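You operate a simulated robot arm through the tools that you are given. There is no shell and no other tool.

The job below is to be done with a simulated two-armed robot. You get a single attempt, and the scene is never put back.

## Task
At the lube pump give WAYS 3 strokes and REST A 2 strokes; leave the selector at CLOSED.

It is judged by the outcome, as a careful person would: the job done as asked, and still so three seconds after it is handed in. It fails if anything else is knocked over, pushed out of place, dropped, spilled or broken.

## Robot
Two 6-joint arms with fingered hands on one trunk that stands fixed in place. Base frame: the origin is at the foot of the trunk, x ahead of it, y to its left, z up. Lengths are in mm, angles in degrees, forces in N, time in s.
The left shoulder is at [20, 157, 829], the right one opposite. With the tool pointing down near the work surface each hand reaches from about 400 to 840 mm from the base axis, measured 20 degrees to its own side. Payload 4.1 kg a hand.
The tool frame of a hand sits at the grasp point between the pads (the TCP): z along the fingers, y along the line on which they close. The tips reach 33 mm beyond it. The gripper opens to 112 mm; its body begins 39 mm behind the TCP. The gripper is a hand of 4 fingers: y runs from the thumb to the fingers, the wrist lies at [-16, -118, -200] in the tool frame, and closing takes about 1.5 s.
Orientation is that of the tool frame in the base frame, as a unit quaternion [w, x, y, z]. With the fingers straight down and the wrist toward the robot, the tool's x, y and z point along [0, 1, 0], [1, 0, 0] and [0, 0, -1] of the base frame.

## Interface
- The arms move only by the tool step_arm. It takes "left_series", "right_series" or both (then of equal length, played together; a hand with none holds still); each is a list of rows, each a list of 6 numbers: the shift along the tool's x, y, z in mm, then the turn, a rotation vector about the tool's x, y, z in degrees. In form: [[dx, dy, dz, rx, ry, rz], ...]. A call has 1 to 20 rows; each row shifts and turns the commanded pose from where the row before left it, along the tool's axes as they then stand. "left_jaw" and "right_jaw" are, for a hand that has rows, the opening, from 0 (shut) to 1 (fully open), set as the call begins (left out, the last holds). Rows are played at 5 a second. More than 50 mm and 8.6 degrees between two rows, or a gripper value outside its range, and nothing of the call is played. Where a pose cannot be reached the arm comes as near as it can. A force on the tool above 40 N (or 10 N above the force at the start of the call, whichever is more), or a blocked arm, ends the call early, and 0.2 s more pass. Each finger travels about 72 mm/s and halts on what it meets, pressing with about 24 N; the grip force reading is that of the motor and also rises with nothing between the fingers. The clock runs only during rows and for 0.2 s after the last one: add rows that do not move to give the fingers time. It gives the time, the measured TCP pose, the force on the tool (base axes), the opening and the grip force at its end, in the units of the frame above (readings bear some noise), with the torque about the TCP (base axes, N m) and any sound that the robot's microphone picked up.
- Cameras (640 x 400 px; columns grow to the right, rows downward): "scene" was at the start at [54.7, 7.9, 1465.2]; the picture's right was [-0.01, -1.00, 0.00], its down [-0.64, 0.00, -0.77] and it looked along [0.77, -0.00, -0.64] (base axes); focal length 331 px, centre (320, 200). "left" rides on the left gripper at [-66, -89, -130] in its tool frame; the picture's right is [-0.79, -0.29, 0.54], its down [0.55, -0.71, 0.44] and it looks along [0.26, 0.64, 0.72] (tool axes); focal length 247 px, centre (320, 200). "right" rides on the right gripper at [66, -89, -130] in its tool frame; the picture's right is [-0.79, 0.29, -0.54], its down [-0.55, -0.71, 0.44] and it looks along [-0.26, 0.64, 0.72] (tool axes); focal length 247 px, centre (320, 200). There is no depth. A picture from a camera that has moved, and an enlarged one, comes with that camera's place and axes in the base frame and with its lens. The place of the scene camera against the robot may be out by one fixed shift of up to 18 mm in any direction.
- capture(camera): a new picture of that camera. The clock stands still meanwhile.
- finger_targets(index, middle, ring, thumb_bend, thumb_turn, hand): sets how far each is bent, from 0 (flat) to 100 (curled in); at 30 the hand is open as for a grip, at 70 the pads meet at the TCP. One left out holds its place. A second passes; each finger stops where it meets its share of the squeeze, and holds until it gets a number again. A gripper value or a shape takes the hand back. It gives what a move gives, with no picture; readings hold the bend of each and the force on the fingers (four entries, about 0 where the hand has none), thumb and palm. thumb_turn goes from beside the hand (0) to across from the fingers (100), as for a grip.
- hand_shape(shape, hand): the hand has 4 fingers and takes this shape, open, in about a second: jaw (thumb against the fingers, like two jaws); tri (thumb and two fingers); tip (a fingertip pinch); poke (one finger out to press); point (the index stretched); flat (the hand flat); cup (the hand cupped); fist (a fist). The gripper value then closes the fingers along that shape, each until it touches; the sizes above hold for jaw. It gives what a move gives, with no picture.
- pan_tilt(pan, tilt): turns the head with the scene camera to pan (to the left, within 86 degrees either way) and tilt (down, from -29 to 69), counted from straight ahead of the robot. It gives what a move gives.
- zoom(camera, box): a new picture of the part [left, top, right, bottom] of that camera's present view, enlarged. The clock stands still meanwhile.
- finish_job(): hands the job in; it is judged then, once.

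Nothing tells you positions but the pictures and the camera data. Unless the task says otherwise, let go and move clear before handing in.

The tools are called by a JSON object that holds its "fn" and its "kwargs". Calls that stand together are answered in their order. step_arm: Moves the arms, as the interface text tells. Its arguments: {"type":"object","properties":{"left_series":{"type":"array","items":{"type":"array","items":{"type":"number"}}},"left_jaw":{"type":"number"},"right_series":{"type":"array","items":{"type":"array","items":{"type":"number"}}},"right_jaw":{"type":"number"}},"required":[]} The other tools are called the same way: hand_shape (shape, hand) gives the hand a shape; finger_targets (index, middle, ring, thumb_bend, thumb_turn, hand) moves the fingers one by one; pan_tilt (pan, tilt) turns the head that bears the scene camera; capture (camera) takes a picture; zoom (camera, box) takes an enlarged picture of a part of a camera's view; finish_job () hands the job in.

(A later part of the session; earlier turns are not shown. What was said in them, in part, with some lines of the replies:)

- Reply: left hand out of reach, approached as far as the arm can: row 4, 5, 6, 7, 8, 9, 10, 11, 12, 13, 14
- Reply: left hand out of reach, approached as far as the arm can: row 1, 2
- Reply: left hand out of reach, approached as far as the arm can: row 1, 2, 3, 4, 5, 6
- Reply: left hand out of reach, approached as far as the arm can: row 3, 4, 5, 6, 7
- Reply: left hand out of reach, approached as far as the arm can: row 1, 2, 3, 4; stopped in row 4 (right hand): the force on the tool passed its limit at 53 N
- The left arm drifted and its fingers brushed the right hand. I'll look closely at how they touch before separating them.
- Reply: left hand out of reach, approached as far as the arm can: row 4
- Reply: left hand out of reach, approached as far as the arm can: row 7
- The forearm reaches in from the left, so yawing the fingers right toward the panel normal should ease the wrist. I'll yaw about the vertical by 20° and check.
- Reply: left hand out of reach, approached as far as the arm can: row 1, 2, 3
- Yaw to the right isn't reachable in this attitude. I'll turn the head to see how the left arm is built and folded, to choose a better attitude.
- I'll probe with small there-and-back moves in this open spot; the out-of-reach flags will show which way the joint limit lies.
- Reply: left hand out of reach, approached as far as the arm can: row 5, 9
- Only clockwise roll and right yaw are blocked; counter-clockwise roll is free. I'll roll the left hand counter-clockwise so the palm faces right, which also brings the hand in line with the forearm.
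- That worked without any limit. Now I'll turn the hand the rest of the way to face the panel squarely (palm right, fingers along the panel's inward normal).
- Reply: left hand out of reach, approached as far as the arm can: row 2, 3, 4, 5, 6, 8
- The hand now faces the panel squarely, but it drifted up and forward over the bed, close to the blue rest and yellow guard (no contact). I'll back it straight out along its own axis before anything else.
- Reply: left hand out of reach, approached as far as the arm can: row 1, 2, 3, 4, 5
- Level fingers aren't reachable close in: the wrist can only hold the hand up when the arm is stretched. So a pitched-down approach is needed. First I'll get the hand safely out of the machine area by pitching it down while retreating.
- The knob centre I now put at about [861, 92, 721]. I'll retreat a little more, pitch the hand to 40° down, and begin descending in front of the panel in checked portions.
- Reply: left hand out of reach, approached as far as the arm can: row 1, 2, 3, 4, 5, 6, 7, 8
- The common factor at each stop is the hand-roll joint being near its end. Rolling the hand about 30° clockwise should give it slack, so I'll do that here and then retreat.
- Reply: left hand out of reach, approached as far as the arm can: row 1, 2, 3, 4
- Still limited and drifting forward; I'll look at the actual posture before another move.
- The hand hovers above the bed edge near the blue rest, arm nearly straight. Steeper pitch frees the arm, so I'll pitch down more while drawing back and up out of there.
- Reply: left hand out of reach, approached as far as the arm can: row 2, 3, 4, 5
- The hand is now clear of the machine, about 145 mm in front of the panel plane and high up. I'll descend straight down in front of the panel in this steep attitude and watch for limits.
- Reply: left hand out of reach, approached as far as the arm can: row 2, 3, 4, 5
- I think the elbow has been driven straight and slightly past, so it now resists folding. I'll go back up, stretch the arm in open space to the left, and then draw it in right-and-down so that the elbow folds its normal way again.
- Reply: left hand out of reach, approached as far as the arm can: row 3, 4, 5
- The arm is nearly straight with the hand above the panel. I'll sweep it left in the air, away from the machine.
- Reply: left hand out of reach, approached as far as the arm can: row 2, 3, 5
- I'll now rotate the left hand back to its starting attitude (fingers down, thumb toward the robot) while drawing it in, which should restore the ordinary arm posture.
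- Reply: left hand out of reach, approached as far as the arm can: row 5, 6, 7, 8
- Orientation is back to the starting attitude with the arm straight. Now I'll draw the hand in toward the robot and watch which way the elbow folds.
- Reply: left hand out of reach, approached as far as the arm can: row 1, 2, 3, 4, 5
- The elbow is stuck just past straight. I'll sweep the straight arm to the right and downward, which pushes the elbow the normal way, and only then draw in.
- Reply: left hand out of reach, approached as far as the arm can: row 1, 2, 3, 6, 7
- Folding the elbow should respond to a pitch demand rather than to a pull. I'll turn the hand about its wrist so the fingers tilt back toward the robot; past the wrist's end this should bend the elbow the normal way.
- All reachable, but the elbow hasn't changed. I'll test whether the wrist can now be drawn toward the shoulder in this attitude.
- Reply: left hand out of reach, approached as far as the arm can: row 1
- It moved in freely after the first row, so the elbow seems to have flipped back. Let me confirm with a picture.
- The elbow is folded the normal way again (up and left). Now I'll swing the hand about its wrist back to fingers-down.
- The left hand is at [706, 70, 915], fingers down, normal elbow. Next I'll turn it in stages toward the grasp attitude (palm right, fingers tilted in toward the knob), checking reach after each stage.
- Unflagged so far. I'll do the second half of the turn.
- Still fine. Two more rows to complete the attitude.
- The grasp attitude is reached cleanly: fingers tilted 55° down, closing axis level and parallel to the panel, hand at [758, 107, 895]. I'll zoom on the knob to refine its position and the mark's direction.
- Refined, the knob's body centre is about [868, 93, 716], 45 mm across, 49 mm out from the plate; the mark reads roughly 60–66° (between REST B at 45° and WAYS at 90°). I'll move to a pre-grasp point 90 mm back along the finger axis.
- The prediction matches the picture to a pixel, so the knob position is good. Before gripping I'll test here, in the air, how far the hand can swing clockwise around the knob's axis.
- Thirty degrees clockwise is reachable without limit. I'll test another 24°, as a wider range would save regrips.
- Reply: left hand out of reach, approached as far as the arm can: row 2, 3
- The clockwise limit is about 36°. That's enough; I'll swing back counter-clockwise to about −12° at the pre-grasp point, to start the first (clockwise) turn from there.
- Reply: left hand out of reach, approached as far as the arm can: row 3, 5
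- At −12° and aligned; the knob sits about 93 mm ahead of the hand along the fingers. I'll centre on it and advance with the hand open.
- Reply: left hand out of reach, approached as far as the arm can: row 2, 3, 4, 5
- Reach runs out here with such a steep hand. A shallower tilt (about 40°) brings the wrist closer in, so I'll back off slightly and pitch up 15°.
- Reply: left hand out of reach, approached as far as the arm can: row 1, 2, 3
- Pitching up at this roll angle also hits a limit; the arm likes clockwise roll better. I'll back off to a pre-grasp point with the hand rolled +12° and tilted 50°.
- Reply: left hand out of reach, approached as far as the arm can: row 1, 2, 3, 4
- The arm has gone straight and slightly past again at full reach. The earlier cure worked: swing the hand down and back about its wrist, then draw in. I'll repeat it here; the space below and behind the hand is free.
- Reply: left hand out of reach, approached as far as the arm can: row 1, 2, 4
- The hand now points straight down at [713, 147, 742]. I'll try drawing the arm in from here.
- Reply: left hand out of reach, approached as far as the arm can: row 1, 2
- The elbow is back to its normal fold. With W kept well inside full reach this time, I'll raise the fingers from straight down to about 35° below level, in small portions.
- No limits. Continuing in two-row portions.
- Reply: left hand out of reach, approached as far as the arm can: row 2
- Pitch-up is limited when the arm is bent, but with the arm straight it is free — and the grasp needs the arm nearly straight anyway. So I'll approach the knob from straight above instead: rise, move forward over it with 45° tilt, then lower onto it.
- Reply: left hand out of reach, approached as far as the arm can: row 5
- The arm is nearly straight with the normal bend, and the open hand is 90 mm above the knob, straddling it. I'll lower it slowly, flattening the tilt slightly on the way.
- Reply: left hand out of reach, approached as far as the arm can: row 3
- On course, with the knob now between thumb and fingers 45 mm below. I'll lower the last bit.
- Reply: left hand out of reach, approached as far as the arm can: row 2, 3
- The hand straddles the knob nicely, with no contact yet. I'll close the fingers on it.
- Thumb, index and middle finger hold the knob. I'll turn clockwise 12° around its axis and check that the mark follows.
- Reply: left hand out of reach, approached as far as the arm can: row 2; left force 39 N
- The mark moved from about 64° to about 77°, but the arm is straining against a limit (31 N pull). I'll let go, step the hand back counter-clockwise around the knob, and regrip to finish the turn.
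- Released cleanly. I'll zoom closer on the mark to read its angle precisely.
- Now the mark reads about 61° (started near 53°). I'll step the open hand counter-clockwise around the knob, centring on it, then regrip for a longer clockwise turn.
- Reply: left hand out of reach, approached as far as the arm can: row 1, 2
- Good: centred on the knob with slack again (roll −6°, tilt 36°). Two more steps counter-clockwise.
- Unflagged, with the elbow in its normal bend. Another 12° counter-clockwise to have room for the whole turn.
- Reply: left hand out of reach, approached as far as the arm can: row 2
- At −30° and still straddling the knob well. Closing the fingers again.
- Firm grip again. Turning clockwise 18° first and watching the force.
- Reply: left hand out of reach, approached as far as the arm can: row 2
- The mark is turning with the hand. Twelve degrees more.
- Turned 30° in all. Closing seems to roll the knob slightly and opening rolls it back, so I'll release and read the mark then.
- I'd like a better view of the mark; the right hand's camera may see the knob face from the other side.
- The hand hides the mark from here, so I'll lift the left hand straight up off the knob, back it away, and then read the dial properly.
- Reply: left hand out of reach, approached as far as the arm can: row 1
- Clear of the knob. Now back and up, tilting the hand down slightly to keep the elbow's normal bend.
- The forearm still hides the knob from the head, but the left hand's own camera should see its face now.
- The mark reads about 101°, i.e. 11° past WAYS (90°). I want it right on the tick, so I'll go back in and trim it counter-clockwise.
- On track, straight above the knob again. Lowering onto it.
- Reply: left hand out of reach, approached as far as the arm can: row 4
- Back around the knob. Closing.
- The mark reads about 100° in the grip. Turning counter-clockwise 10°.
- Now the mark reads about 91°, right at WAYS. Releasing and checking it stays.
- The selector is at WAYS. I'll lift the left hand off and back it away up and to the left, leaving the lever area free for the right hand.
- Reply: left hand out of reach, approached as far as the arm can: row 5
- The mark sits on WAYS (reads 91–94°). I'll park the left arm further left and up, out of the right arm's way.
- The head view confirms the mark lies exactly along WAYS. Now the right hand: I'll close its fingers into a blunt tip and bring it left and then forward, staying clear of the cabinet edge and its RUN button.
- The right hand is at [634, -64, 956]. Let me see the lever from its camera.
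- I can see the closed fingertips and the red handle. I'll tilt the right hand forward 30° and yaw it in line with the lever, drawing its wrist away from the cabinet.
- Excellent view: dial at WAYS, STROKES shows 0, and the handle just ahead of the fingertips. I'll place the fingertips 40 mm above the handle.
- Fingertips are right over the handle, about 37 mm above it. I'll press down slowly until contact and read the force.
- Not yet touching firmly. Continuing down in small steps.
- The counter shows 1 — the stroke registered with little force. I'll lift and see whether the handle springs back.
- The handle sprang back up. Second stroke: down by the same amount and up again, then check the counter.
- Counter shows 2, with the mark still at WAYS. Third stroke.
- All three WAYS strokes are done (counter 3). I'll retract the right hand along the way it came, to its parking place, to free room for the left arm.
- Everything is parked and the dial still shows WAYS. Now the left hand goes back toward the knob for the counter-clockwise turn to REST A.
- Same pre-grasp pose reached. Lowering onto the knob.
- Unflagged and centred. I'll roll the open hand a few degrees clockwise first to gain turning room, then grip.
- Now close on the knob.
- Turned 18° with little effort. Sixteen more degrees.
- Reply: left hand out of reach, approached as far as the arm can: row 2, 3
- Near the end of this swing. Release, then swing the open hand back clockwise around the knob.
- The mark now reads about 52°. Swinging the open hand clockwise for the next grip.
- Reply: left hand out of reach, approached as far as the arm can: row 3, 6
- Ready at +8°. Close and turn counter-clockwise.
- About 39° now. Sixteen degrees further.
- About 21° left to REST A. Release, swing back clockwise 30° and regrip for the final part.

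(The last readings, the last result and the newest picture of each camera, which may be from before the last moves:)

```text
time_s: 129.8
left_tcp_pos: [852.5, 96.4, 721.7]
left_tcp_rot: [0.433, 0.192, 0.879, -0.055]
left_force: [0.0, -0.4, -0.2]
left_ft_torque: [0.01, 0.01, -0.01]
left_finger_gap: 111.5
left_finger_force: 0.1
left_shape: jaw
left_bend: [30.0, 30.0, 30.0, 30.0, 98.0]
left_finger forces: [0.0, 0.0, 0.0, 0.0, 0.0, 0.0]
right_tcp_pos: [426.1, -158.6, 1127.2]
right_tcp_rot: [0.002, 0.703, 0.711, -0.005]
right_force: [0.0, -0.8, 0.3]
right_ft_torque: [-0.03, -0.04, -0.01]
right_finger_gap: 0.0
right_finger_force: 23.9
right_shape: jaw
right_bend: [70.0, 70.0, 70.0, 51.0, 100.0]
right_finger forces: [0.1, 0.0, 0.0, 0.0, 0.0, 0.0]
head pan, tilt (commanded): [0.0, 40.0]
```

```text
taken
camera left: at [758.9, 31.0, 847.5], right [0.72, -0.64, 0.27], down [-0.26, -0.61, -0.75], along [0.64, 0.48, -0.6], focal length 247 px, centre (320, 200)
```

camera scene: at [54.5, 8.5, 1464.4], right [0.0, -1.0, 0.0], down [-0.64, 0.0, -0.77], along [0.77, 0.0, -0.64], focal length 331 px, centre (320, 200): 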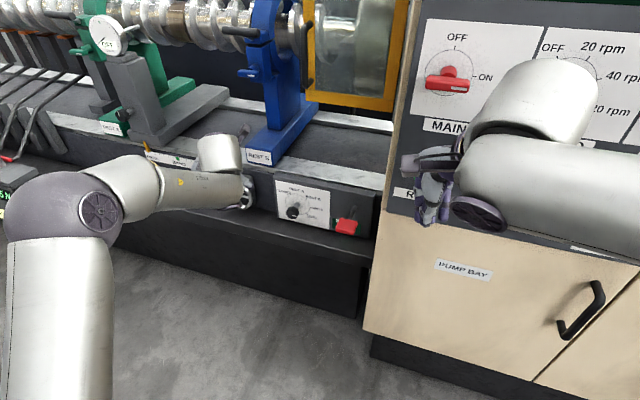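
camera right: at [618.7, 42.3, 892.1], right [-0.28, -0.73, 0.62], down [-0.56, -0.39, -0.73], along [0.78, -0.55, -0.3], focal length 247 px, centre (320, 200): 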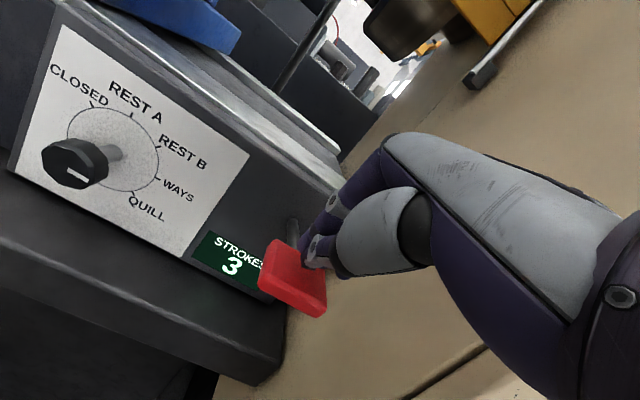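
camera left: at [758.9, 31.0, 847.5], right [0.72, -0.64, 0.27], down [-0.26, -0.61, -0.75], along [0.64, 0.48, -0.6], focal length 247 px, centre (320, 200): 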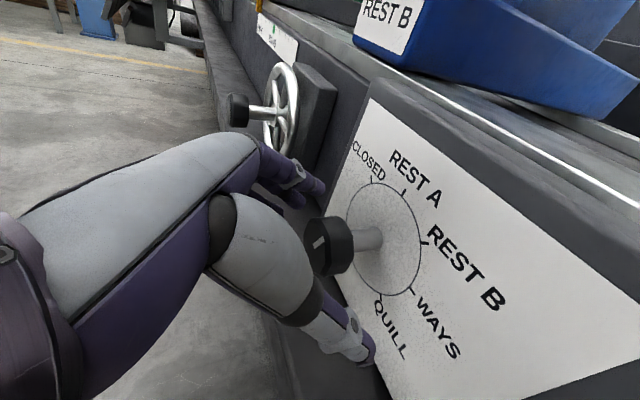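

Open hand is back near +4°. Close and read the mark.

{"fn": "step_arm", "kwargs": {"left_series": [[0, 0, 0, 0, 0, 0], [0, 0, 0, 0, 0, 0], [0, 0, 0, 0, 0, 0], [0, 0, 0, 0, 0, 0], [0, 0, 0, 0, 0, 0], [0, 0, 0, 0, 0, 0], [0, 0, 0, 0, 0, 0], [0, 0, 0, 0, 0, 0]], "left_jaw": 0}}

{"fn": "zoom", "kwargs": {"camera": "left", "box": [290, 215, 354, 265]}}

```text
time_s: 131.6
left_tcp_pos: [853.2, 95.6, 721.6]
left_tcp_rot: [0.433, 0.192, 0.879, -0.056]
left_force: [0.1, -2.9, -5.2]
left_ft_torque: [0.01, 0.07, 0.09]
left_finger_gap: 31.5
left_finger_force: 23.5
left_shape: jaw
left_bend: [76.0, 56.0, 57.0, 74.0, 100.0]
left_finger forces: [12.2, 6.0, 0.0, 0.0, 20.7, 0.1]
right_tcp_pos: [425.7, -159.0, 1129.0]
right_tcp_rot: [0.002, 0.704, 0.71, -0.006]
right_force: [0.6, 0.7, 0.2]
right_ft_torque: [0.02, 0.0, 0.02]
right_finger_gap: 0.0
right_finger_force: 24.1
right_shape: jaw
right_bend: [70.0, 70.0, 70.0, 51.0, 100.0]
right_finger forces: [0.0, 0.0, 0.0, 0.0, 0.0, 0.1]
head pan, tilt (commanded): [0.0, 40.0]
```

```text
8.00 times, centred on (322, 240) of left
camera zoom: at [759.0, 30.9, 846.8], right [0.72, -0.64, 0.27], down [-0.26, -0.61, -0.75], along [0.64, 0.47, -0.61], focal length 1976 px, centre (304, -120)
```

zoom: 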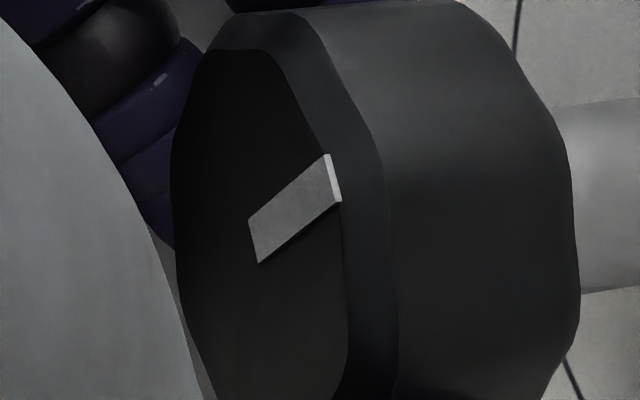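

Reads about 22°. Turning counter-clockwise 22° to REST A.

{"fn": "step_arm", "kwargs": {"left_series": [[-0.1, 0.6, -0.1, 3.69, -0.31, -4.72], [-0.1, 0.6, -0.1, 3.69, -0.31, -4.72], [-0.1, 0.6, -0.1, 3.69, -0.31, -4.72], [0.0, 0.4, 0.0, 2.46, -0.2, -3.15], [0, 0, 0, 0, 0, 0]]}}

{"fn": "zoom", "kwargs": {"camera": "left", "box": [290, 210, 354, 260]}}

```text
time_s: 132.8
left_tcp_pos: [853.4, 96.8, 721.4]
left_tcp_rot: [0.403, 0.107, 0.881, -0.227]
left_force: [4.9, -4.0, -8.8]
left_ft_torque: [0.04, 0.11, 0.14]
left_finger_gap: 32.0
left_finger_force: 24.0
left_shape: jaw
left_bend: [76.0, 56.0, 57.0, 74.0, 100.0]
left_finger forces: [13.7, 6.8, 0.0, 0.0, 21.5, 0.0]
right_tcp_pos: [425.5, -158.8, 1128.4]
right_tcp_rot: [0.002, 0.704, 0.71, -0.005]
right_force: [0.3, -0.5, 0.5]
right_ft_torque: [0.0, 0.02, 0.0]
right_finger_gap: 0.3
right_finger_force: 24.1
right_shape: jaw
right_bend: [70.0, 70.0, 70.0, 51.0, 100.0]
right_finger forces: [0.0, 0.0, 0.0, 0.1, 0.0, 0.0]
head pan, tilt (commanded): [0.0, 40.0]
```

```text
8.00 times, centred on (322, 235) of left
camera zoom: at [778.2, 84.1, 873.8], right [0.77, -0.52, 0.38], down [-0.34, -0.83, -0.45], along [0.55, 0.22, -0.81], focal length 1976 px, centre (304, -80)
```

zoom: 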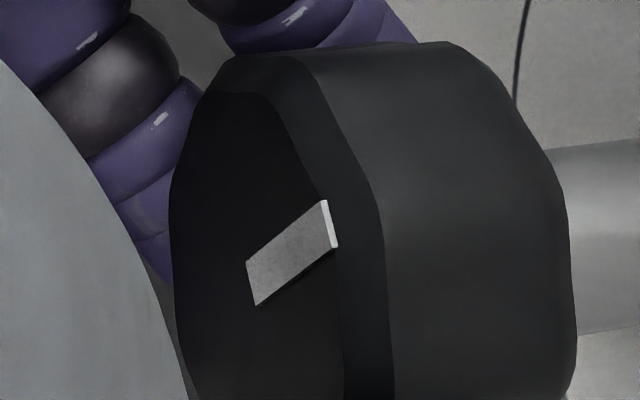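

Reads about 1° — on REST A. Release and check.

{"fn": "step_arm", "kwargs": {"left_series": [[0, 0, 0, 0, 0, 0], [0, 0, 0, 0, 0, 0], [0, 0, 0, 0, 0, 0], [0, 0, 0, 0, 0, 0], [0, 0, 0, 0, 0, 0], [0, 0, 0, 0, 0, 0]], "left_jaw": 1}}

{"fn": "zoom", "kwargs": {"camera": "left", "box": [290, 210, 354, 260]}}

```text
time_s: 134.2
left_tcp_pos: [853.3, 98.1, 722.6]
left_tcp_rot: [0.402, 0.107, 0.881, -0.225]
left_force: [0.4, 0.6, 0.5]
left_ft_torque: [0.0, 0.01, 0.01]
left_finger_gap: 111.6
left_finger_force: 0.1
left_shape: jaw
left_bend: [30.0, 30.0, 30.0, 30.0, 98.0]
left_finger forces: [0.0, 0.1, 0.0, 0.1, 0.1, 0.0]
right_tcp_pos: [425.2, -158.5, 1128.6]
right_tcp_rot: [0.002, 0.704, 0.71, -0.005]
right_force: [-0.8, -0.4, -0.5]
right_ft_torque: [-0.01, -0.01, 0.02]
right_finger_gap: 0.0
right_finger_force: 24.2
right_shape: jaw
right_bend: [70.0, 70.0, 70.0, 51.0, 100.0]
right_finger forces: [0.0, 0.1, 0.0, 0.0, 0.0, 0.1]
head pan, tilt (commanded): [0.0, 40.0]
```

```text
8.00 times, centred on (322, 235) of left
camera zoom: at [778.0, 84.4, 874.3], right [0.77, -0.52, 0.38], down [-0.34, -0.83, -0.45], along [0.55, 0.22, -0.81], focal length 1976 px, centre (304, -80)
```

zoom: 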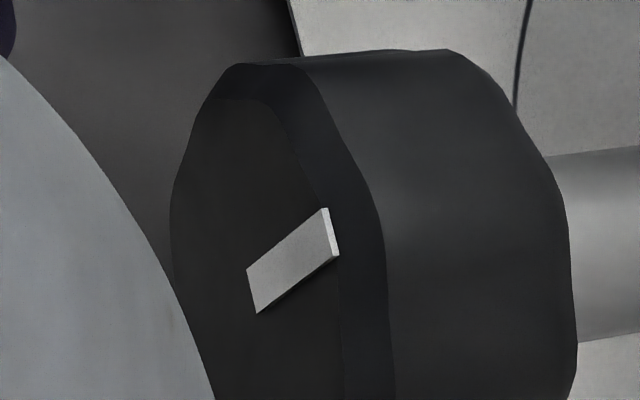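

The mark holds at REST A. I'll roll the open hand back level, lift it straight up off the knob and retreat as before.

{"fn": "step_arm", "kwargs": {"left_series": [[0.2, -0.4, 0.2, -3.68, 0.32, 4.72], [0.2, -0.4, 0.2, -3.68, 0.32, 4.72], [0.2, -0.4, 0.2, -3.68, 0.32, 4.72], [-15.8, 0, -12.0, 0, 0.6, 0], [-15.8, 0, -12.0, 0, 0.8, 0], [-15.8, 0, -12.2, 0, 1, 0], [-15.6, 0, -12.4, 0, 1, 0], [-15.4, 0, -12.6, 0, 1.2, 0], [0, 0, 0, 0, 0, 0]]}}

```text
time_s: 136.2
left_tcp_pos: [854.3, 93.6, 821.2]
left_tcp_rot: [0.392, 0.181, 0.898, -0.08]
left_force: [0.1, -0.8, 0.2]
left_ft_torque: [-0.02, 0.02, 0.01]
left_finger_gap: 111.6
left_finger_force: 0.1
left_shape: jaw
left_bend: [30.0, 30.0, 30.0, 30.0, 98.0]
left_finger forces: [0.0, 0.0, 0.0, 0.0, 0.0, 0.0]
right_tcp_pos: [425.8, -160.1, 1129.1]
right_tcp_rot: [0.002, 0.704, 0.71, -0.006]
right_force: [0.4, -0.8, -0.4]
right_ft_torque: [0.02, 0.01, -0.02]
right_finger_gap: 0.0
right_finger_force: 24.1
right_shape: jaw
right_bend: [70.0, 70.0, 70.0, 51.0, 100.0]
right_finger forces: [0.1, 0.0, 0.0, 0.0, 0.0, 0.0]
head pan, tilt (commanded): [0.0, 40.0]
```

{"fn": "step_arm", "kwargs": {"left_series": [[3.1, 2, -18.6, 0, 2.5, 0], [3.1, 2, -18.6, 0, 2.5, 0], [3.1, 2, -18.6, 0, 2.5, 0], [3.1, 2, -18.6, 0, 2.5, 0], [3.1, 2, -18.6, 0, 2.5, 0], [3.1, 2, -18.6, 0, 2.5, 0], [6.4, 13, -21.8, 0, 0, 0], [6.4, 13, -21.8, 0, 0, 0], [6.4, 13, -21.8, 0, 0, 0], [6.4, 13, -21.8, 0, 0, 0], [6.4, 13, -21.8, 0, 0, 0], [0, 0, 0, 0, 0, 0]]}}

{"fn": "capture", "kwargs": {"camera": "scene"}}

{"fn": "zoom", "kwargs": {"camera": "scene", "box": [268, 185, 332, 225]}}

```text
time_s: 138.8
left_tcp_pos: [725.0, 233.5, 964.3]
left_tcp_rot: [0.272, 0.19, 0.942, -0.056]
left_force: [0.0, 0.2, -0.3]
left_ft_torque: [-0.02, -0.01, -0.03]
left_finger_gap: 111.5
left_finger_force: 0.0
left_shape: jaw
left_bend: [30.0, 30.0, 30.0, 30.0, 98.0]
left_finger forces: [0.0, 0.1, 0.0, 0.0, 0.0, 0.0]
right_tcp_pos: [427.0, -159.4, 1127.7]
right_tcp_rot: [0.002, 0.704, 0.71, -0.005]
right_force: [0.0, -0.2, 0.6]
right_ft_torque: [0.01, 0.0, 0.01]
right_finger_gap: 0.0
right_finger_force: 23.8
right_shape: jaw
right_bend: [70.0, 70.0, 70.0, 51.0, 100.0]
right_finger forces: [0.0, 0.0, 0.0, 0.0, 0.0, 0.0]
head pan, tilt (commanded): [0.0, 40.0]
```

```text
taken
camera scene: at [54.5, 8.4, 1464.4], right [0.0, -1.0, 0.0], down [-0.64, 0.0, -0.77], along [0.77, 0.0, -0.64], focal length 331 px, centre (320, 200)
```

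scene: 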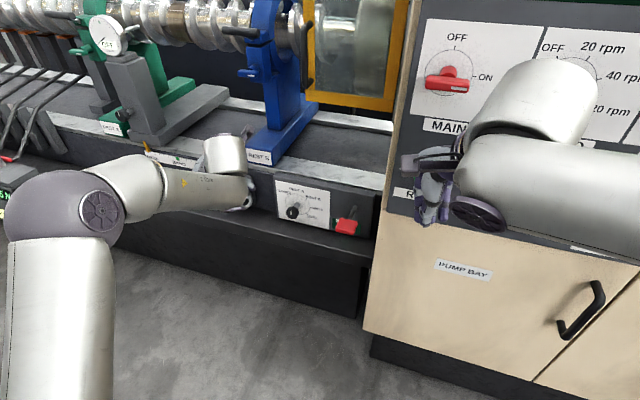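

```text
10.00 times, centred on (300, 205) of scene
camera zoom: at [54.5, 8.4, 1464.4], right [0.0, -1.0, 0.0], down [-0.64, 0.0, -0.77], along [0.77, 0.0, -0.64], focal length 3312 px, centre (520, 150)
```

zoom: 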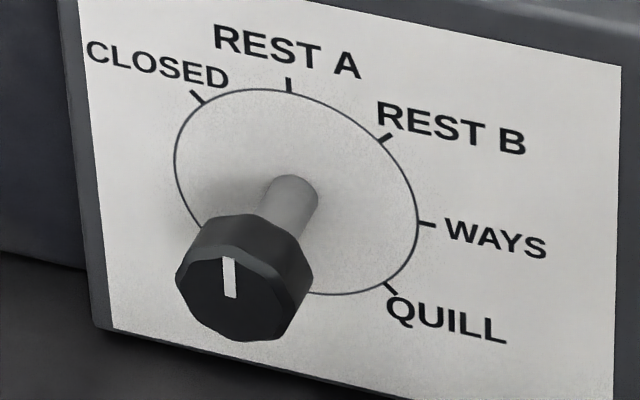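

The mark points exactly at REST A. Now the right hand again, along the same path as before.

{"fn": "step_arm", "kwargs": {"right_series": [[30, 8, 10, 0, 0, 0], [35, 10, 15, 0, 0, 0], [30, 20, 19, 0, 0, 0], [0, 34, 25, 0, 0, 0], [0, 34, 25, 0, 0, 0], [0, 34, 26, 0, 0, 0], [0, 34, 26, 0, 0, 0], [0, 34, 26, 0, 0, 0], [0.4, 9.7, 12, -5.94, -1.05, 3.94], [1.1, 8.1, 12.7, -5.94, -1.05, 3.94], [1.9, 6.6, 13.5, -5.94, -1.05, 3.94], [2.6, 5.1, 14.2, -5.94, -1.05, 3.94], [3.4, 3.6, 15, -5.94, -1.05, 3.94], [0, 0, 0, 0, 0, 0]]}}

{"fn": "capture", "kwargs": {"camera": "right"}}

```text
time_s: 141.8
left_tcp_pos: [725.2, 233.8, 964.1]
left_tcp_rot: [0.272, 0.19, 0.942, -0.056]
left_force: [0.3, -0.4, -1.0]
left_ft_torque: [-0.02, -0.03, 0.05]
left_finger_gap: 111.7
left_finger_force: 0.1
left_shape: jaw
left_bend: [30.0, 30.0, 30.0, 30.0, 98.0]
left_finger forces: [0.0, 0.0, 0.0, 0.0, 0.0, 0.0]
right_tcp_pos: [678.3, -64.6, 895.3]
right_tcp_rot: [0.215, 0.789, 0.557, 0.144]
right_force: [-0.6, -0.1, -0.4]
right_ft_torque: [0.0, 0.01, -0.01]
right_finger_gap: 0.0
right_finger_force: 24.3
right_shape: jaw
right_bend: [70.0, 70.0, 70.0, 51.0, 100.0]
right_finger forces: [0.0, 0.1, 0.1, 0.1, 0.1, 0.1]
head pan, tilt (commanded): [0.0, 40.0]
```

```text
taken
camera right: at [566.3, 45.8, 962.4], right [-0.28, -0.73, 0.62], down [-0.56, -0.39, -0.73], along [0.78, -0.55, -0.3], focal length 247 px, centre (320, 200)
```

right: 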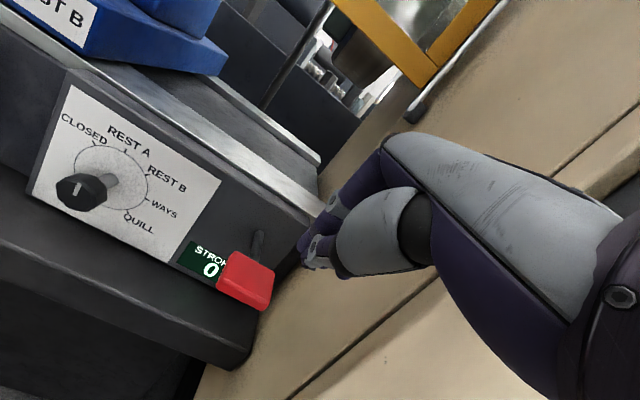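

The counter now shows 0 for the newly selected line. I'll position over the handle.

{"fn": "step_arm", "kwargs": {"right_series": [[6.9, 9.1, 31.3, 0, 0, 0], [6.9, 9.1, 31.3, 0, 0, 0], [0.1, -2.9, 7.5, 0, 0, 0], [0.1, -2.9, 7.5, 0, 0, 0], [0.1, -2.9, 7.5, 0, 0, 0], [0, 0, 0, 0, 0, 0]]}}

{"fn": "capture", "kwargs": {"camera": "right"}}

```text
time_s: 143.2
left_tcp_pos: [725.3, 234.0, 964.5]
left_tcp_rot: [0.272, 0.189, 0.942, -0.056]
left_force: [0.2, 0.5, 0.1]
left_ft_torque: [0.03, -0.03, 0.01]
left_finger_gap: 111.5
left_finger_force: 0.0
left_shape: jaw
left_bend: [30.0, 30.0, 30.0, 30.0, 98.0]
left_finger forces: [0.1, 0.0, 0.0, 0.0, 0.0, 0.0]
right_tcp_pos: [730.9, -65.7, 824.2]
right_tcp_rot: [0.215, 0.789, 0.557, 0.144]
right_force: [-0.2, 0.4, 0.4]
right_ft_torque: [-0.01, 0.03, 0.0]
right_finger_gap: 0.2
right_finger_force: 24.4
right_shape: jaw
right_bend: [70.0, 70.0, 70.0, 51.0, 100.0]
right_finger forces: [0.1, 0.1, 0.0, 0.0, 0.0, 0.0]
head pan, tilt (commanded): [0.0, 40.0]
```

```text
taken
camera right: at [619.2, 43.3, 891.8], right [-0.28, -0.73, 0.62], down [-0.56, -0.39, -0.73], along [0.78, -0.56, -0.3], focal length 247 px, centre (320, 200)
```

right: 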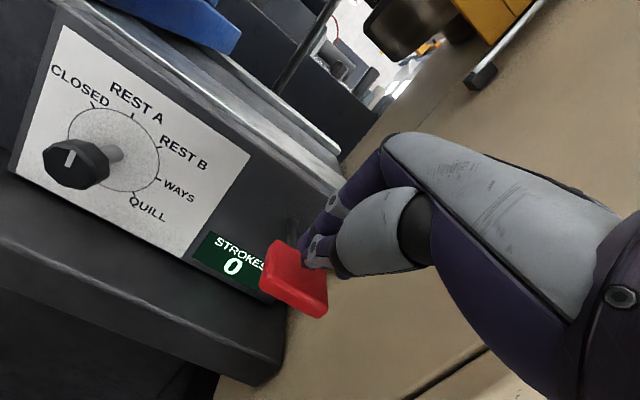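

Same pose as before the earlier strokes, mark on REST A, counter 0. First REST A stroke.

{"fn": "step_arm", "kwargs": {"right_series": [[0.1, -2.9, 7.5, 0, 0, 0], [0.1, -2.9, 7.5, 0, 0, 0], [0.1, -2.9, 7.5, 0, 0, 0], [0.1, -2.9, 7.5, 0, 0, 0], [0.1, -2.9, 7.5, 0, 0, 0], [0.1, -2.9, 7.5, 0, 0, 0], [0, 0, 0, 0, 0, 0], [-0.1, 2.9, -7.5, 0, 0, 0], [-0.1, 2.9, -7.5, 0, 0, 0], [-0.1, 2.9, -7.5, 0, 0, 0], [-0.1, 2.9, -7.5, 0, 0, 0], [-0.1, 2.9, -7.5, 0, 0, 0], [-0.1, 2.9, -7.5, 0, 0, 0], [0, 0, 0, 0, 0, 0]]}}

{"fn": "capture", "kwargs": {"camera": "right"}}

```text
time_s: 146.2
left_tcp_pos: [726.4, 233.7, 963.4]
left_tcp_rot: [0.271, 0.19, 0.942, -0.055]
left_force: [0.6, 0.3, -0.1]
left_ft_torque: [0.02, 0.0, 0.02]
left_finger_gap: 111.5
left_finger_force: 0.0
left_shape: jaw
left_bend: [30.0, 30.0, 30.0, 30.0, 98.0]
left_finger forces: [0.1, 0.0, 0.1, 0.0, 0.0, 0.1]
right_tcp_pos: [729.8, -66.5, 825.7]
right_tcp_rot: [0.214, 0.789, 0.557, 0.144]
right_force: [-0.5, 0.4, 0.7]
right_ft_torque: [-0.04, 0.0, 0.03]
right_finger_gap: 0.0
right_finger_force: 23.7
right_shape: jaw
right_bend: [70.0, 70.0, 70.0, 51.0, 100.0]
right_finger forces: [0.0, 0.0, 0.1, 0.0, 0.0, 0.0]
head pan, tilt (commanded): [0.0, 40.0]
```

```text
taken
camera right: at [618.8, 43.8, 891.7], right [-0.28, -0.73, 0.62], down [-0.56, -0.39, -0.73], along [0.78, -0.55, -0.3], focal length 247 px, centre (320, 200)
```

right: 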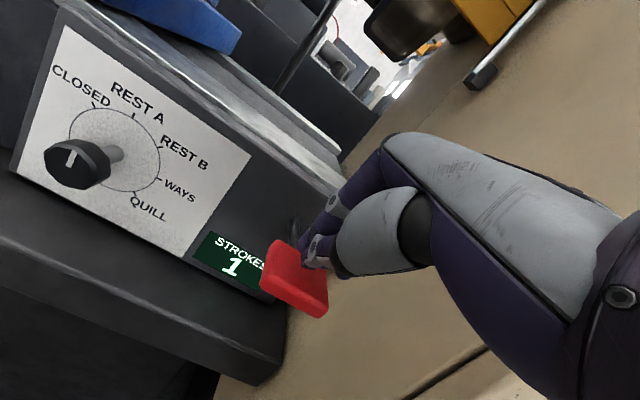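

Counter 1. Second REST A stroke.

{"fn": "step_arm", "kwargs": {"right_series": [[0.1, -2.9, 7.5, 0, 0, 0], [0.1, -2.9, 7.5, 0, 0, 0], [0.1, -2.9, 7.5, 0, 0, 0], [0.1, -2.9, 7.5, 0, 0, 0], [0.1, -2.9, 7.5, 0, 0, 0], [0.1, -2.9, 7.5, 0, 0, 0], [0, 0, 0, 0, 0, 0], [-0.1, 2.9, -7.5, 0, 0, 0], [-0.1, 2.9, -7.5, 0, 0, 0], [-0.1, 2.9, -7.5, 0, 0, 0], [-0.1, 2.9, -7.5, 0, 0, 0], [-0.1, 2.9, -7.5, 0, 0, 0], [-0.1, 2.9, -7.5, 0, 0, 0], [0, 0, 0, 0, 0, 0]]}}

{"fn": "capture", "kwargs": {"camera": "right"}}

```text
time_s: 149.2
left_tcp_pos: [725.4, 234.4, 964.0]
left_tcp_rot: [0.271, 0.189, 0.942, -0.056]
left_force: [0.4, -0.2, -0.9]
left_ft_torque: [-0.01, -0.01, -0.01]
left_finger_gap: 111.5
left_finger_force: 0.0
left_shape: jaw
left_bend: [30.0, 30.0, 30.0, 30.0, 98.0]
left_finger forces: [0.0, 0.1, 0.1, 0.0, 0.0, 0.0]
right_tcp_pos: [729.3, -67.0, 825.8]
right_tcp_rot: [0.215, 0.789, 0.557, 0.143]
right_force: [-0.1, -0.4, 0.5]
right_ft_torque: [-0.01, -0.01, -0.02]
right_finger_gap: 0.0
right_finger_force: 23.7
right_shape: jaw
right_bend: [70.0, 70.0, 70.0, 51.0, 100.0]
right_finger forces: [0.1, 0.1, 0.0, 0.1, 0.0, 0.1]
head pan, tilt (commanded): [0.0, 40.0]
```

```text
taken
camera right: at [617.6, 43.9, 892.7], right [-0.28, -0.73, 0.62], down [-0.56, -0.39, -0.73], along [0.78, -0.55, -0.3], focal length 247 px, centre (320, 200)
```

right: 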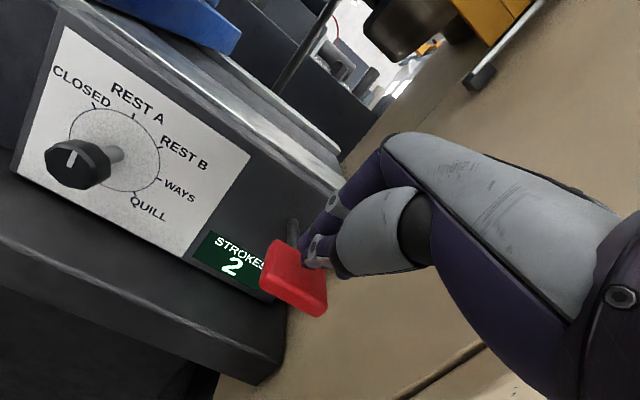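

REST A has its 2 strokes. I'll retract the right hand along the same way to its parking place.

{"fn": "step_arm", "kwargs": {"right_series": [[0, 12.5, -21.6, 0, 0, 0], [-4.5, -8.9, -29.3, 0, 0, 0], [-4.5, -8.9, -29.3, 0, 0, 0], [-3.4, -3.6, -15, 5.94, 1.05, -3.94], [-2.6, -5.1, -14.2, 5.94, 1.05, -3.94], [-1.9, -6.6, -13.5, 5.94, 1.05, -3.94], [-1.1, -8.1, -12.7, 5.94, 1.05, -3.94], [-0.4, -9.7, -12, 5.94, 1.05, -3.94], [0, -35, -28, 0, 0, 0], [0, -35, -28, 0, 0, 0], [0, -35, -28, 0, 0, 0], [0, -35, -25, 0, 0, 0], [0, -35, -25, 0, 0, 0], [-35, -20, -20, 0, 0, 0], [-37, -10, -15, 0, 0, 0], [-30, -5, -10, 0, 0, 0], [0, 0, 0, 0, 0, 0]]}}

```text
time_s: 152.8
left_tcp_pos: [726.1, 233.3, 963.5]
left_tcp_rot: [0.272, 0.19, 0.942, -0.056]
left_force: [-0.6, -1.1, 1.1]
left_ft_torque: [0.0, 0.03, -0.01]
left_finger_gap: 111.6
left_finger_force: 0.1
left_shape: jaw
left_bend: [30.0, 30.0, 30.0, 30.0, 98.0]
left_finger forces: [0.1, 0.0, 0.1, 0.0, 0.1, 0.0]
right_tcp_pos: [423.9, -158.8, 1129.8]
right_tcp_rot: [0.002, 0.703, 0.711, -0.006]
right_force: [-0.6, 0.2, -0.6]
right_ft_torque: [0.03, -0.03, 0.0]
right_finger_gap: 0.0
right_finger_force: 23.9
right_shape: jaw
right_bend: [70.0, 70.0, 70.0, 51.0, 100.0]
right_finger forces: [0.0, 0.0, 0.0, 0.0, 0.0, 0.1]
head pan, tilt (commanded): [0.0, 40.0]
```

Right arm parked. The left hand returns to the knob for the last turn, REST A to CLOSED.

{"fn": "step_arm", "kwargs": {"left_series": [[-6.4, -13, 21.8, 0, 0, 0], [-6.4, -13, 21.8, 0, 0, 0], [-6.4, -13, 21.8, 0, 0, 0], [-6.4, -13, 21.8, 0, 0, 0], [-6.4, -13, 21.8, 0, 0, 0], [-7.3, -2.3, 17.7, 0, -2.8, 0], [-6.9, -2.3, 17.9, 0, -2.8, 0], [-6.3, -2.3, 18.1, 0, -2.8, 0], [-5.6, -2.3, 18.3, 0, -2.8, 0], [-4.8, -2.3, 18.5, 0, -2.8, 0], [0, 0, 0, 0, 0, 0]]}}

```text
time_s: 155.2
left_tcp_pos: [851.6, 100.0, 841.0]
left_tcp_rot: [0.385, 0.181, 0.901, -0.079]
left_force: [-0.4, -0.3, 0.1]
left_ft_torque: [-0.02, -0.01, -0.01]
left_finger_gap: 111.7
left_finger_force: 0.0
left_shape: jaw
left_bend: [30.0, 30.0, 30.0, 30.0, 98.0]
left_finger forces: [0.0, 0.0, 0.0, 0.1, 0.1, 0.0]
right_tcp_pos: [422.9, -158.8, 1129.4]
right_tcp_rot: [0.002, 0.704, 0.71, -0.005]
right_force: [-1.5, -0.1, 0.3]
right_ft_torque: [-0.02, 0.08, -0.03]
right_finger_gap: 0.2
right_finger_force: 24.0
right_shape: jaw
right_bend: [70.0, 70.0, 70.0, 51.0, 100.0]
right_finger forces: [0.0, 0.1, 0.1, 0.0, 0.1, 0.0]
head pan, tilt (commanded): [0.0, 40.0]
```

{"fn": "step_arm", "kwargs": {"left_series": [[12.1, -0.3, 12.4, 0, -0.85, 0], [12.3, -0.3, 12.2, 0, -0.85, 0], [12.5, -0.3, 12.0, 0, -0.85, 0], [12.7, -0.3, 11.8, 0, -0.85, 0], [12.9, -0.3, 11.6, 0, -0.85, 0], [13.1, -0.3, 11.4, 0, -0.85, 0], [13.3, -0.3, 11.2, 0, -0.8, 0], [0, 0, 0, 0, 0, 0]]}}

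{"fn": "capture", "kwargs": {"camera": "left"}}

```text
time_s: 157.0
left_tcp_pos: [854.0, 96.6, 717.4]
left_tcp_rot: [0.43, 0.176, 0.881, -0.088]
left_force: [1.0, -0.8, -0.4]
left_ft_torque: [0.01, -0.02, -0.02]
left_finger_gap: 111.8
left_finger_force: 0.0
left_shape: jaw
left_bend: [30.0, 30.0, 30.0, 30.0, 98.0]
left_finger forces: [0.0, 0.0, 0.0, 0.1, 0.1, 0.1]
right_tcp_pos: [425.0, -159.0, 1129.9]
right_tcp_rot: [0.001, 0.704, 0.71, -0.005]
right_force: [-1.1, -0.1, -0.5]
right_ft_torque: [0.0, -0.01, 0.0]
right_finger_gap: 0.0
right_finger_force: 24.0
right_shape: jaw
right_bend: [70.0, 70.0, 70.0, 51.0, 100.0]
right_finger forces: [0.1, 0.0, 0.0, 0.1, 0.0, 0.0]
head pan, tilt (commanded): [0.0, 40.0]
```

```text
taken
camera left: at [762.7, 40.9, 850.3], right [0.73, -0.62, 0.29], down [-0.27, -0.66, -0.7], along [0.63, 0.43, -0.65], focal length 247 px, centre (320, 200)
```

left: 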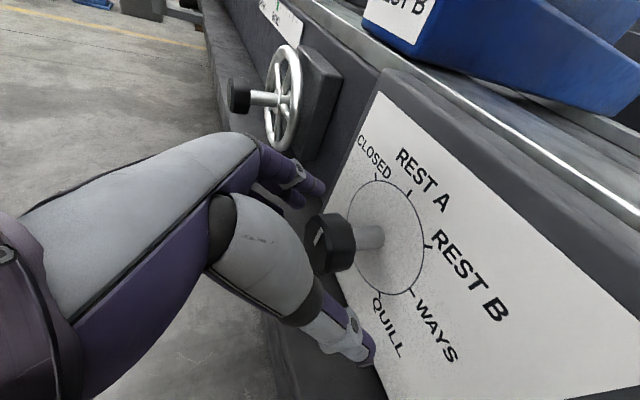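

Around the knob. A small clockwise roll for room, then close.

{"fn": "step_arm", "kwargs": {"left_series": [[-2.9, -0.4, -2.3, -3.7, 0.3, 4.7], [0, 0, 0, 0, 0, 0]]}}

{"fn": "step_arm", "kwargs": {"left_series": [[0, 0, 0, 0, 0, 0], [0, 0, 0, 0, 0, 0], [0, 0, 0, 0, 0, 0], [0, 0, 0, 0, 0, 0], [0, 0, 0, 0, 0, 0], [0, 0, 0, 0, 0, 0], [0, 0, 0, 0, 0, 0], [0, 0, 0, 0, 0, 0]], "left_jaw": 0}}

{"fn": "zoom", "kwargs": {"camera": "left", "box": [240, 140, 440, 340]}}

```text
time_s: 157.6
left_tcp_pos: [852.7, 95.2, 721.7]
left_tcp_rot: [0.436, 0.199, 0.877, -0.041]
left_force: [-0.6, 0.7, -0.3]
left_ft_torque: [0.0, -0.02, 0.01]
left_finger_gap: 111.5
left_finger_force: 0.0
left_shape: jaw
left_bend: [30.0, 30.0, 30.0, 30.0, 98.0]
left_finger forces: [0.0, 0.0, 0.1, 0.0, 0.0, 0.1]
right_tcp_pos: [423.5, -159.0, 1129.3]
right_tcp_rot: [0.002, 0.704, 0.71, -0.006]
right_force: [0.1, 0.0, -0.5]
right_ft_torque: [0.01, -0.04, 0.05]
right_finger_gap: 0.1
right_finger_force: 24.2
right_shape: jaw
right_bend: [70.0, 70.0, 70.0, 51.0, 100.0]
right_finger forces: [0.0, 0.1, 0.0, 0.1, 0.1, 0.0]
head pan, tilt (commanded): [0.0, 40.0]
```

```text
time_s: 159.4
left_tcp_pos: [852.3, 95.3, 722.5]
left_tcp_rot: [0.436, 0.199, 0.876, -0.041]
left_force: [1.1, -3.6, -3.5]
left_ft_torque: [0.0, 0.05, 0.07]
left_finger_gap: 32.5
left_finger_force: 24.1
left_shape: jaw
left_bend: [76.0, 56.0, 56.0, 74.0, 100.0]
left_finger forces: [12.4, 6.1, 0.0, 0.0, 21.1, 0.0]
right_tcp_pos: [424.0, -159.9, 1128.7]
right_tcp_rot: [0.002, 0.704, 0.71, -0.005]
right_force: [-0.3, 0.3, -0.1]
right_ft_torque: [0.03, 0.01, 0.01]
right_finger_gap: 0.1
right_finger_force: 24.5
right_shape: jaw
right_bend: [70.0, 70.0, 70.0, 51.0, 100.0]
right_finger forces: [0.1, 0.0, 0.0, 0.1, 0.0, 0.0]
head pan, tilt (commanded): [0.0, 40.0]
```

```text
2.00 times, centred on (340, 240) of left
camera zoom: at [756.6, 26.9, 843.8], right [0.72, -0.64, 0.26], down [-0.25, -0.59, -0.77], along [0.65, 0.49, -0.58], focal length 494 px, centre (280, 120)
```

zoom: 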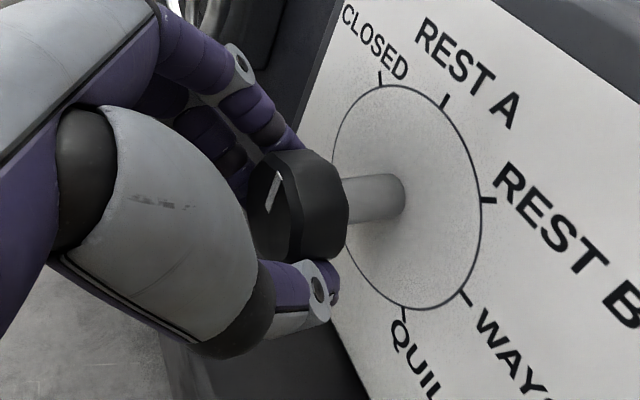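

Gripped with the mark at REST A. Turning counter-clockwise 34° in two stages.

{"fn": "step_arm", "kwargs": {"left_series": [[-0.1, 0.6, -0.1, 3.69, -0.31, -4.72], [-0.1, 0.6, -0.1, 3.69, -0.31, -4.72], [-0.1, 0.6, -0.1, 3.69, -0.31, -4.72], [0, 0, 0, 0, 0, 0]]}}

{"fn": "step_arm", "kwargs": {"left_series": [[0.0, 0.6, 0.0, 3.69, -0.31, -4.72], [0.0, 0.6, 0.0, 3.69, -0.31, -4.72], [0.0, 0.4, 0.0, 2.46, -0.2, -3.15], [0, 0, 0, 0, 0, 0]]}}

{"fn": "zoom", "kwargs": {"camera": "left", "box": [290, 200, 370, 260]}}

```text
time_s: 160.4
left_tcp_pos: [853.5, 95.9, 722.7]
left_tcp_rot: [0.414, 0.13, 0.882, -0.181]
left_force: [-9.9, 6.0, -0.2]
left_ft_torque: [0.11, 0.12, 0.18]
left_finger_gap: 33.0
left_finger_force: 24.0
left_shape: jaw
left_bend: [76.0, 56.0, 56.0, 74.0, 100.0]
left_finger forces: [12.9, 7.5, 0.0, 0.0, 19.9, 0.0]
left hand out of reach, approached as far as the arm can: row 2
right_tcp_pos: [423.3, -158.4, 1128.5]
right_tcp_rot: [0.002, 0.704, 0.711, -0.005]
right_force: [0.0, 1.1, -0.4]
right_ft_torque: [0.01, 0.0, 0.0]
right_finger_gap: 0.0
right_finger_force: 24.0
right_shape: jaw
right_bend: [70.0, 70.0, 70.0, 51.0, 100.0]
right_finger forces: [0.1, 0.1, 0.1, 0.0, 0.0, 0.1]
head pan, tilt (commanded): [0.0, 40.0]
```

```text
time_s: 161.4
left_tcp_pos: [851.1, 90.5, 722.1]
left_tcp_rot: [0.387, 0.067, 0.869, -0.301]
left_force: [3.8, 9.3, 0.5]
left_ft_torque: [0.1, -0.12, 0.3]
left_finger_gap: 34.6
left_finger_force: 24.4
left_shape: jaw
left_bend: [75.0, 55.0, 56.0, 78.0, 100.0]
left_finger forces: [16.5, 6.2, 0.0, 0.1, 14.5, 0.0]
left hand out of reach, approached as far as the arm can: row 2, 3
right_tcp_pos: [423.9, -158.9, 1129.0]
right_tcp_rot: [0.003, 0.705, 0.709, -0.006]
right_force: [0.0, -0.5, -0.1]
right_ft_torque: [0.02, 0.05, -0.02]
right_finger_gap: 0.1
right_finger_force: 23.7
right_shape: jaw
right_bend: [70.0, 70.0, 70.0, 51.0, 100.0]
right_finger forces: [0.0, 0.0, 0.0, 0.0, 0.0, 0.1]
head pan, tilt (commanded): [0.0, 40.0]
```

```text
6.67 times, centred on (330, 230) of left
camera zoom: at [783.6, 103.8, 877.4], right [0.79, -0.45, 0.42], down [-0.35, -0.89, -0.29], along [0.5, 0.08, -0.86], focal length 1646 px, centre (253, 0)
```

zoom: 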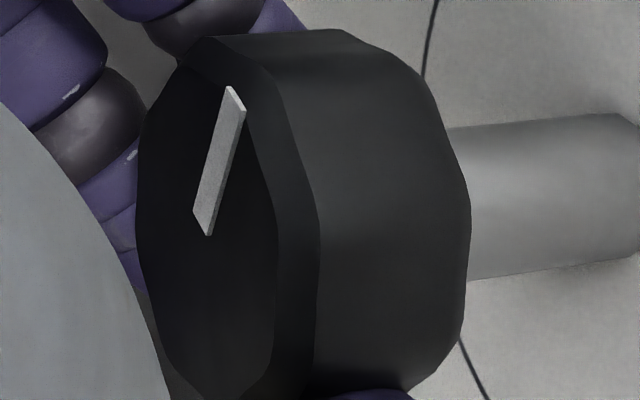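

The mark reads about −38°; CLOSED is at −45°. Release, step back clockwise a little and regrip for the last few degrees.

{"fn": "step_arm", "kwargs": {"left_series": [[0, 0, 0, 0, 0, 0], [0, 0, 0, 0, 0, 0], [0, 0, 0, 0, 0, 0], [0, 0, 0, 0, 0, 0], [0, 0, 0, 0, 0, 0], [0, 0, 0, 0, 0, 0]], "left_jaw": 1}}

{"fn": "zoom", "kwargs": {"camera": "left", "box": [290, 200, 370, 260]}}

```text
time_s: 162.8
left_tcp_pos: [850.7, 90.2, 719.3]
left_tcp_rot: [0.386, 0.067, 0.87, -0.301]
left_force: [0.6, 0.5, -0.1]
left_ft_torque: [0.01, 0.01, 0.0]
left_finger_gap: 111.6
left_finger_force: 0.2
left_shape: jaw
left_bend: [30.0, 30.0, 30.0, 30.0, 98.0]
left_finger forces: [0.0, 0.0, 0.0, 0.1, 0.0, 0.0]
right_tcp_pos: [423.7, -158.7, 1128.9]
right_tcp_rot: [0.002, 0.704, 0.71, -0.006]
right_force: [-0.4, -0.5, 0.3]
right_ft_torque: [0.02, -0.01, 0.0]
right_finger_gap: 0.0
right_finger_force: 24.4
right_shape: jaw
right_bend: [70.0, 70.0, 70.0, 51.0, 100.0]
right_finger forces: [0.1, 0.1, 0.0, 0.0, 0.1, 0.1]
head pan, tilt (commanded): [0.0, 40.0]
```

```text
6.67 times, centred on (330, 230) of left
camera zoom: at [783.3, 102.4, 876.2], right [0.79, -0.45, 0.42], down [-0.36, -0.89, -0.29], along [0.5, 0.08, -0.86], focal length 1646 px, centre (253, 0)
```

zoom: 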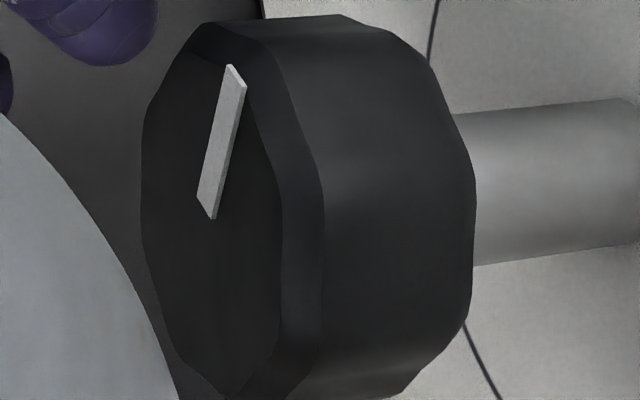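

After release it reads about −42°, essentially on CLOSED. I'll roll level, lift off and verify from the head camera.

{"fn": "step_arm", "kwargs": {"left_series": [[-0.2, 1.3, 0, -3.68, 0.32, 4.72], [-0.2, 1.3, 0, -3.68, 0.32, 4.72], [-0.2, 1.3, 0, -3.68, 0.32, 4.72], [-0.2, 1.3, 0, -3.68, 0.32, 4.72], [-0.2, 1.3, 0, -3.68, 0.32, 4.72], [0, 0, 0, 0, 0, 0]]}}

{"fn": "zoom", "kwargs": {"camera": "left", "box": [240, 140, 440, 340]}}

{"fn": "zoom", "kwargs": {"camera": "left", "box": [290, 210, 370, 270]}}

```text
time_s: 164.2
left_tcp_pos: [853.6, 95.5, 718.9]
left_tcp_rot: [0.433, 0.184, 0.88, -0.071]
left_force: [-0.1, 1.0, 0.2]
left_ft_torque: [0.01, -0.01, 0.01]
left_finger_gap: 111.5
left_finger_force: 0.1
left_shape: jaw
left_bend: [30.0, 30.0, 30.0, 30.0, 98.0]
left_finger forces: [0.0, 0.2, 0.0, 0.0, 0.0, 0.1]
right_tcp_pos: [423.6, -157.5, 1128.8]
right_tcp_rot: [0.003, 0.704, 0.71, -0.005]
right_force: [0.4, -0.3, 0.0]
right_ft_torque: [0.02, -0.02, 0.01]
right_finger_gap: 0.0
right_finger_force: 24.5
right_shape: jaw
right_bend: [70.0, 70.0, 70.0, 51.0, 100.0]
right_finger forces: [0.0, 0.0, 0.0, 0.0, 0.0, 0.0]
head pan, tilt (commanded): [0.0, 40.0]
```

```text
2.00 times, centred on (340, 240) of left
camera zoom: at [760.5, 35.5, 847.3], right [0.73, -0.63, 0.28], down [-0.26, -0.63, -0.73], along [0.64, 0.45, -0.63], focal length 494 px, centre (280, 120)
```

zoom: 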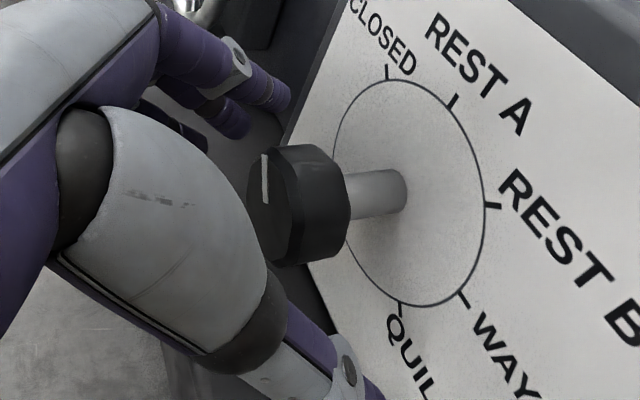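

```text
6.67 times, centred on (330, 240) of left
camera zoom: at [760.5, 35.5, 847.3], right [0.73, -0.63, 0.28], down [-0.26, -0.63, -0.73], along [0.64, 0.45, -0.63], focal length 1646 px, centre (253, -67)
```

zoom: 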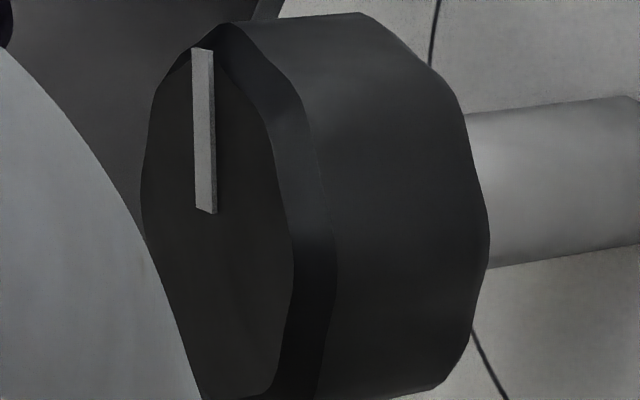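

Reads about −43°, right at the CLOSED tick. Lifting off and retreating.

{"fn": "step_arm", "kwargs": {"left_series": [[-15.8, 0, -12.0, 0, 0.6, 0], [-15.8, 0, -12.0, 0, 0.8, 0], [-15.8, 0, -12.2, 0, 1, 0], [-15.6, 0, -12.4, 0, 1, 0], [-15.4, 0, -12.6, 0, 1.2, 0], [0, 0, 0, 0, 0, 0]]}}

{"fn": "step_arm", "kwargs": {"left_series": [[3.1, 2, -18.6, 0, 2.5, 0], [3.1, 2, -18.6, 0, 2.5, 0], [3.1, 2, -18.6, 0, 2.5, 0], [3.1, 2, -18.6, 0, 2.5, 0], [3.1, 2, -18.6, 0, 2.5, 0], [3.1, 2, -18.6, 0, 2.5, 0], [6.4, 13, -21.8, 0, 0, 0], [6.4, 13, -21.8, 0, 0, 0], [6.4, 13, -21.8, 0, 0, 0], [6.4, 13, -21.8, 0, 0, 0], [6.4, 13, -21.8, 0, 0, 0], [0, 0, 0, 0, 0, 0]]}}

{"fn": "zoom", "kwargs": {"camera": "scene", "box": [268, 185, 332, 225]}}

{"fn": "capture", "kwargs": {"camera": "scene"}}

```text
time_s: 165.6
left_tcp_pos: [853.4, 92.0, 816.8]
left_tcp_rot: [0.396, 0.187, 0.896, -0.065]
left_force: [0.1, -0.6, -0.9]
left_ft_torque: [0.02, -0.02, -0.01]
left_finger_gap: 111.6
left_finger_force: 0.1
left_shape: jaw
left_bend: [30.0, 30.0, 30.0, 30.0, 98.0]
left_finger forces: [0.0, 0.0, 0.1, 0.0, 0.0, 0.1]
right_tcp_pos: [424.9, -158.9, 1129.4]
right_tcp_rot: [0.002, 0.704, 0.71, -0.006]
right_force: [0.4, 0.0, 0.0]
right_ft_torque: [-0.01, -0.02, -0.01]
right_finger_gap: 0.0
right_finger_force: 23.5
right_shape: jaw
right_bend: [70.0, 70.0, 70.0, 51.0, 100.0]
right_finger forces: [0.1, 0.0, 0.0, 0.0, 0.0, 0.1]
head pan, tilt (commanded): [0.0, 40.0]
```

```text
time_s: 168.2
left_tcp_pos: [724.6, 227.3, 967.3]
left_tcp_rot: [0.276, 0.195, 0.94, -0.041]
left_force: [-0.3, -0.7, -0.7]
left_ft_torque: [-0.02, 0.01, -0.01]
left_finger_gap: 111.4
left_finger_force: 0.1
left_shape: jaw
left_bend: [30.0, 30.0, 30.0, 30.0, 98.0]
left_finger forces: [0.0, 0.1, 0.0, 0.1, 0.0, 0.1]
right_tcp_pos: [423.1, -158.9, 1129.3]
right_tcp_rot: [0.002, 0.704, 0.71, -0.006]
right_force: [-0.3, 0.2, -0.4]
right_ft_torque: [0.02, 0.02, 0.01]
right_finger_gap: 0.3
right_finger_force: 23.9
right_shape: jaw
right_bend: [70.0, 70.0, 70.0, 51.0, 100.0]
right_finger forces: [0.0, 0.0, 0.0, 0.1, 0.0, 0.1]
head pan, tilt (commanded): [0.0, 40.0]
```

```text
10.00 times, centred on (300, 205) of scene
camera zoom: at [54.5, 8.4, 1464.4], right [0.0, -1.0, 0.0], down [-0.64, 0.0, -0.77], along [0.77, 0.0, -0.64], focal length 3312 px, centre (520, 150)
```

zoom: 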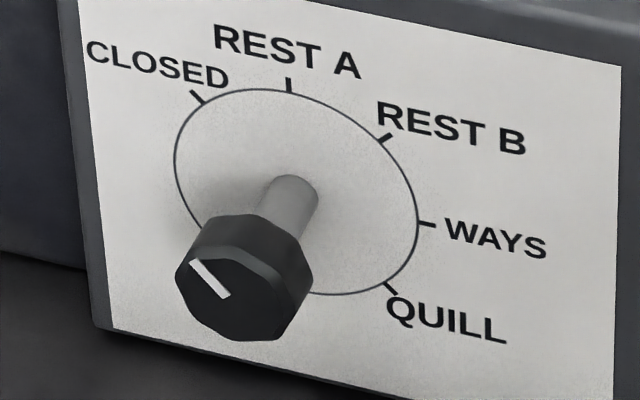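

```text
taken
camera scene: at [54.5, 8.4, 1464.4], right [0.0, -1.0, 0.0], down [-0.64, 0.0, -0.77], along [0.77, 0.0, -0.64], focal length 331 px, centre (320, 200)
```

scene: 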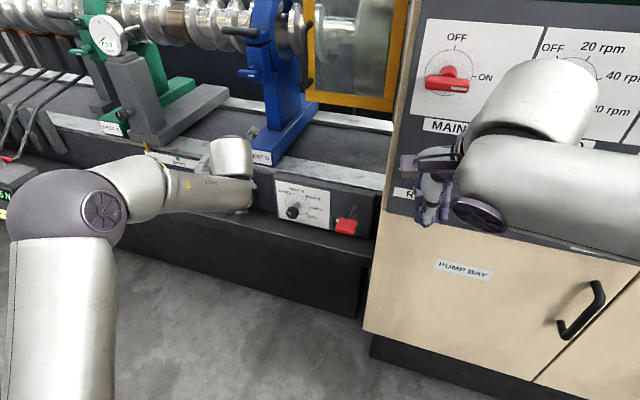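

The selector's mark points at CLOSED. WAYS got 3 strokes and REST A got 2, both read off the counter. The lever is back at rest, both hands are clear and nothing else was disturbed, so I'm handing in the job.

{"fn": "finish_job", "kwargs": {}}

```text
The job is handed in.
```

The job is handed in. WAYS got 3 strokes and REST A got 2, both confirmed on the STROKES counter, which reset to 0 when the line changed. The selector is left at CLOSED, with its mark within about 3° of the tick in the last head-camera picture.

- **Contact during setup:** early on, while I was looking for a reachable pose, the left arm drifted and its fingers pressed against the right hand, peaking at 53 N. I separated them, and neither hand touched anything else then. The RUN button was close by but was not pressed.
- **End state:** the lever had sprung back to rest, and both hands were clear of the panel when I handed in. I saw nothing moved or knocked over in the last picture.
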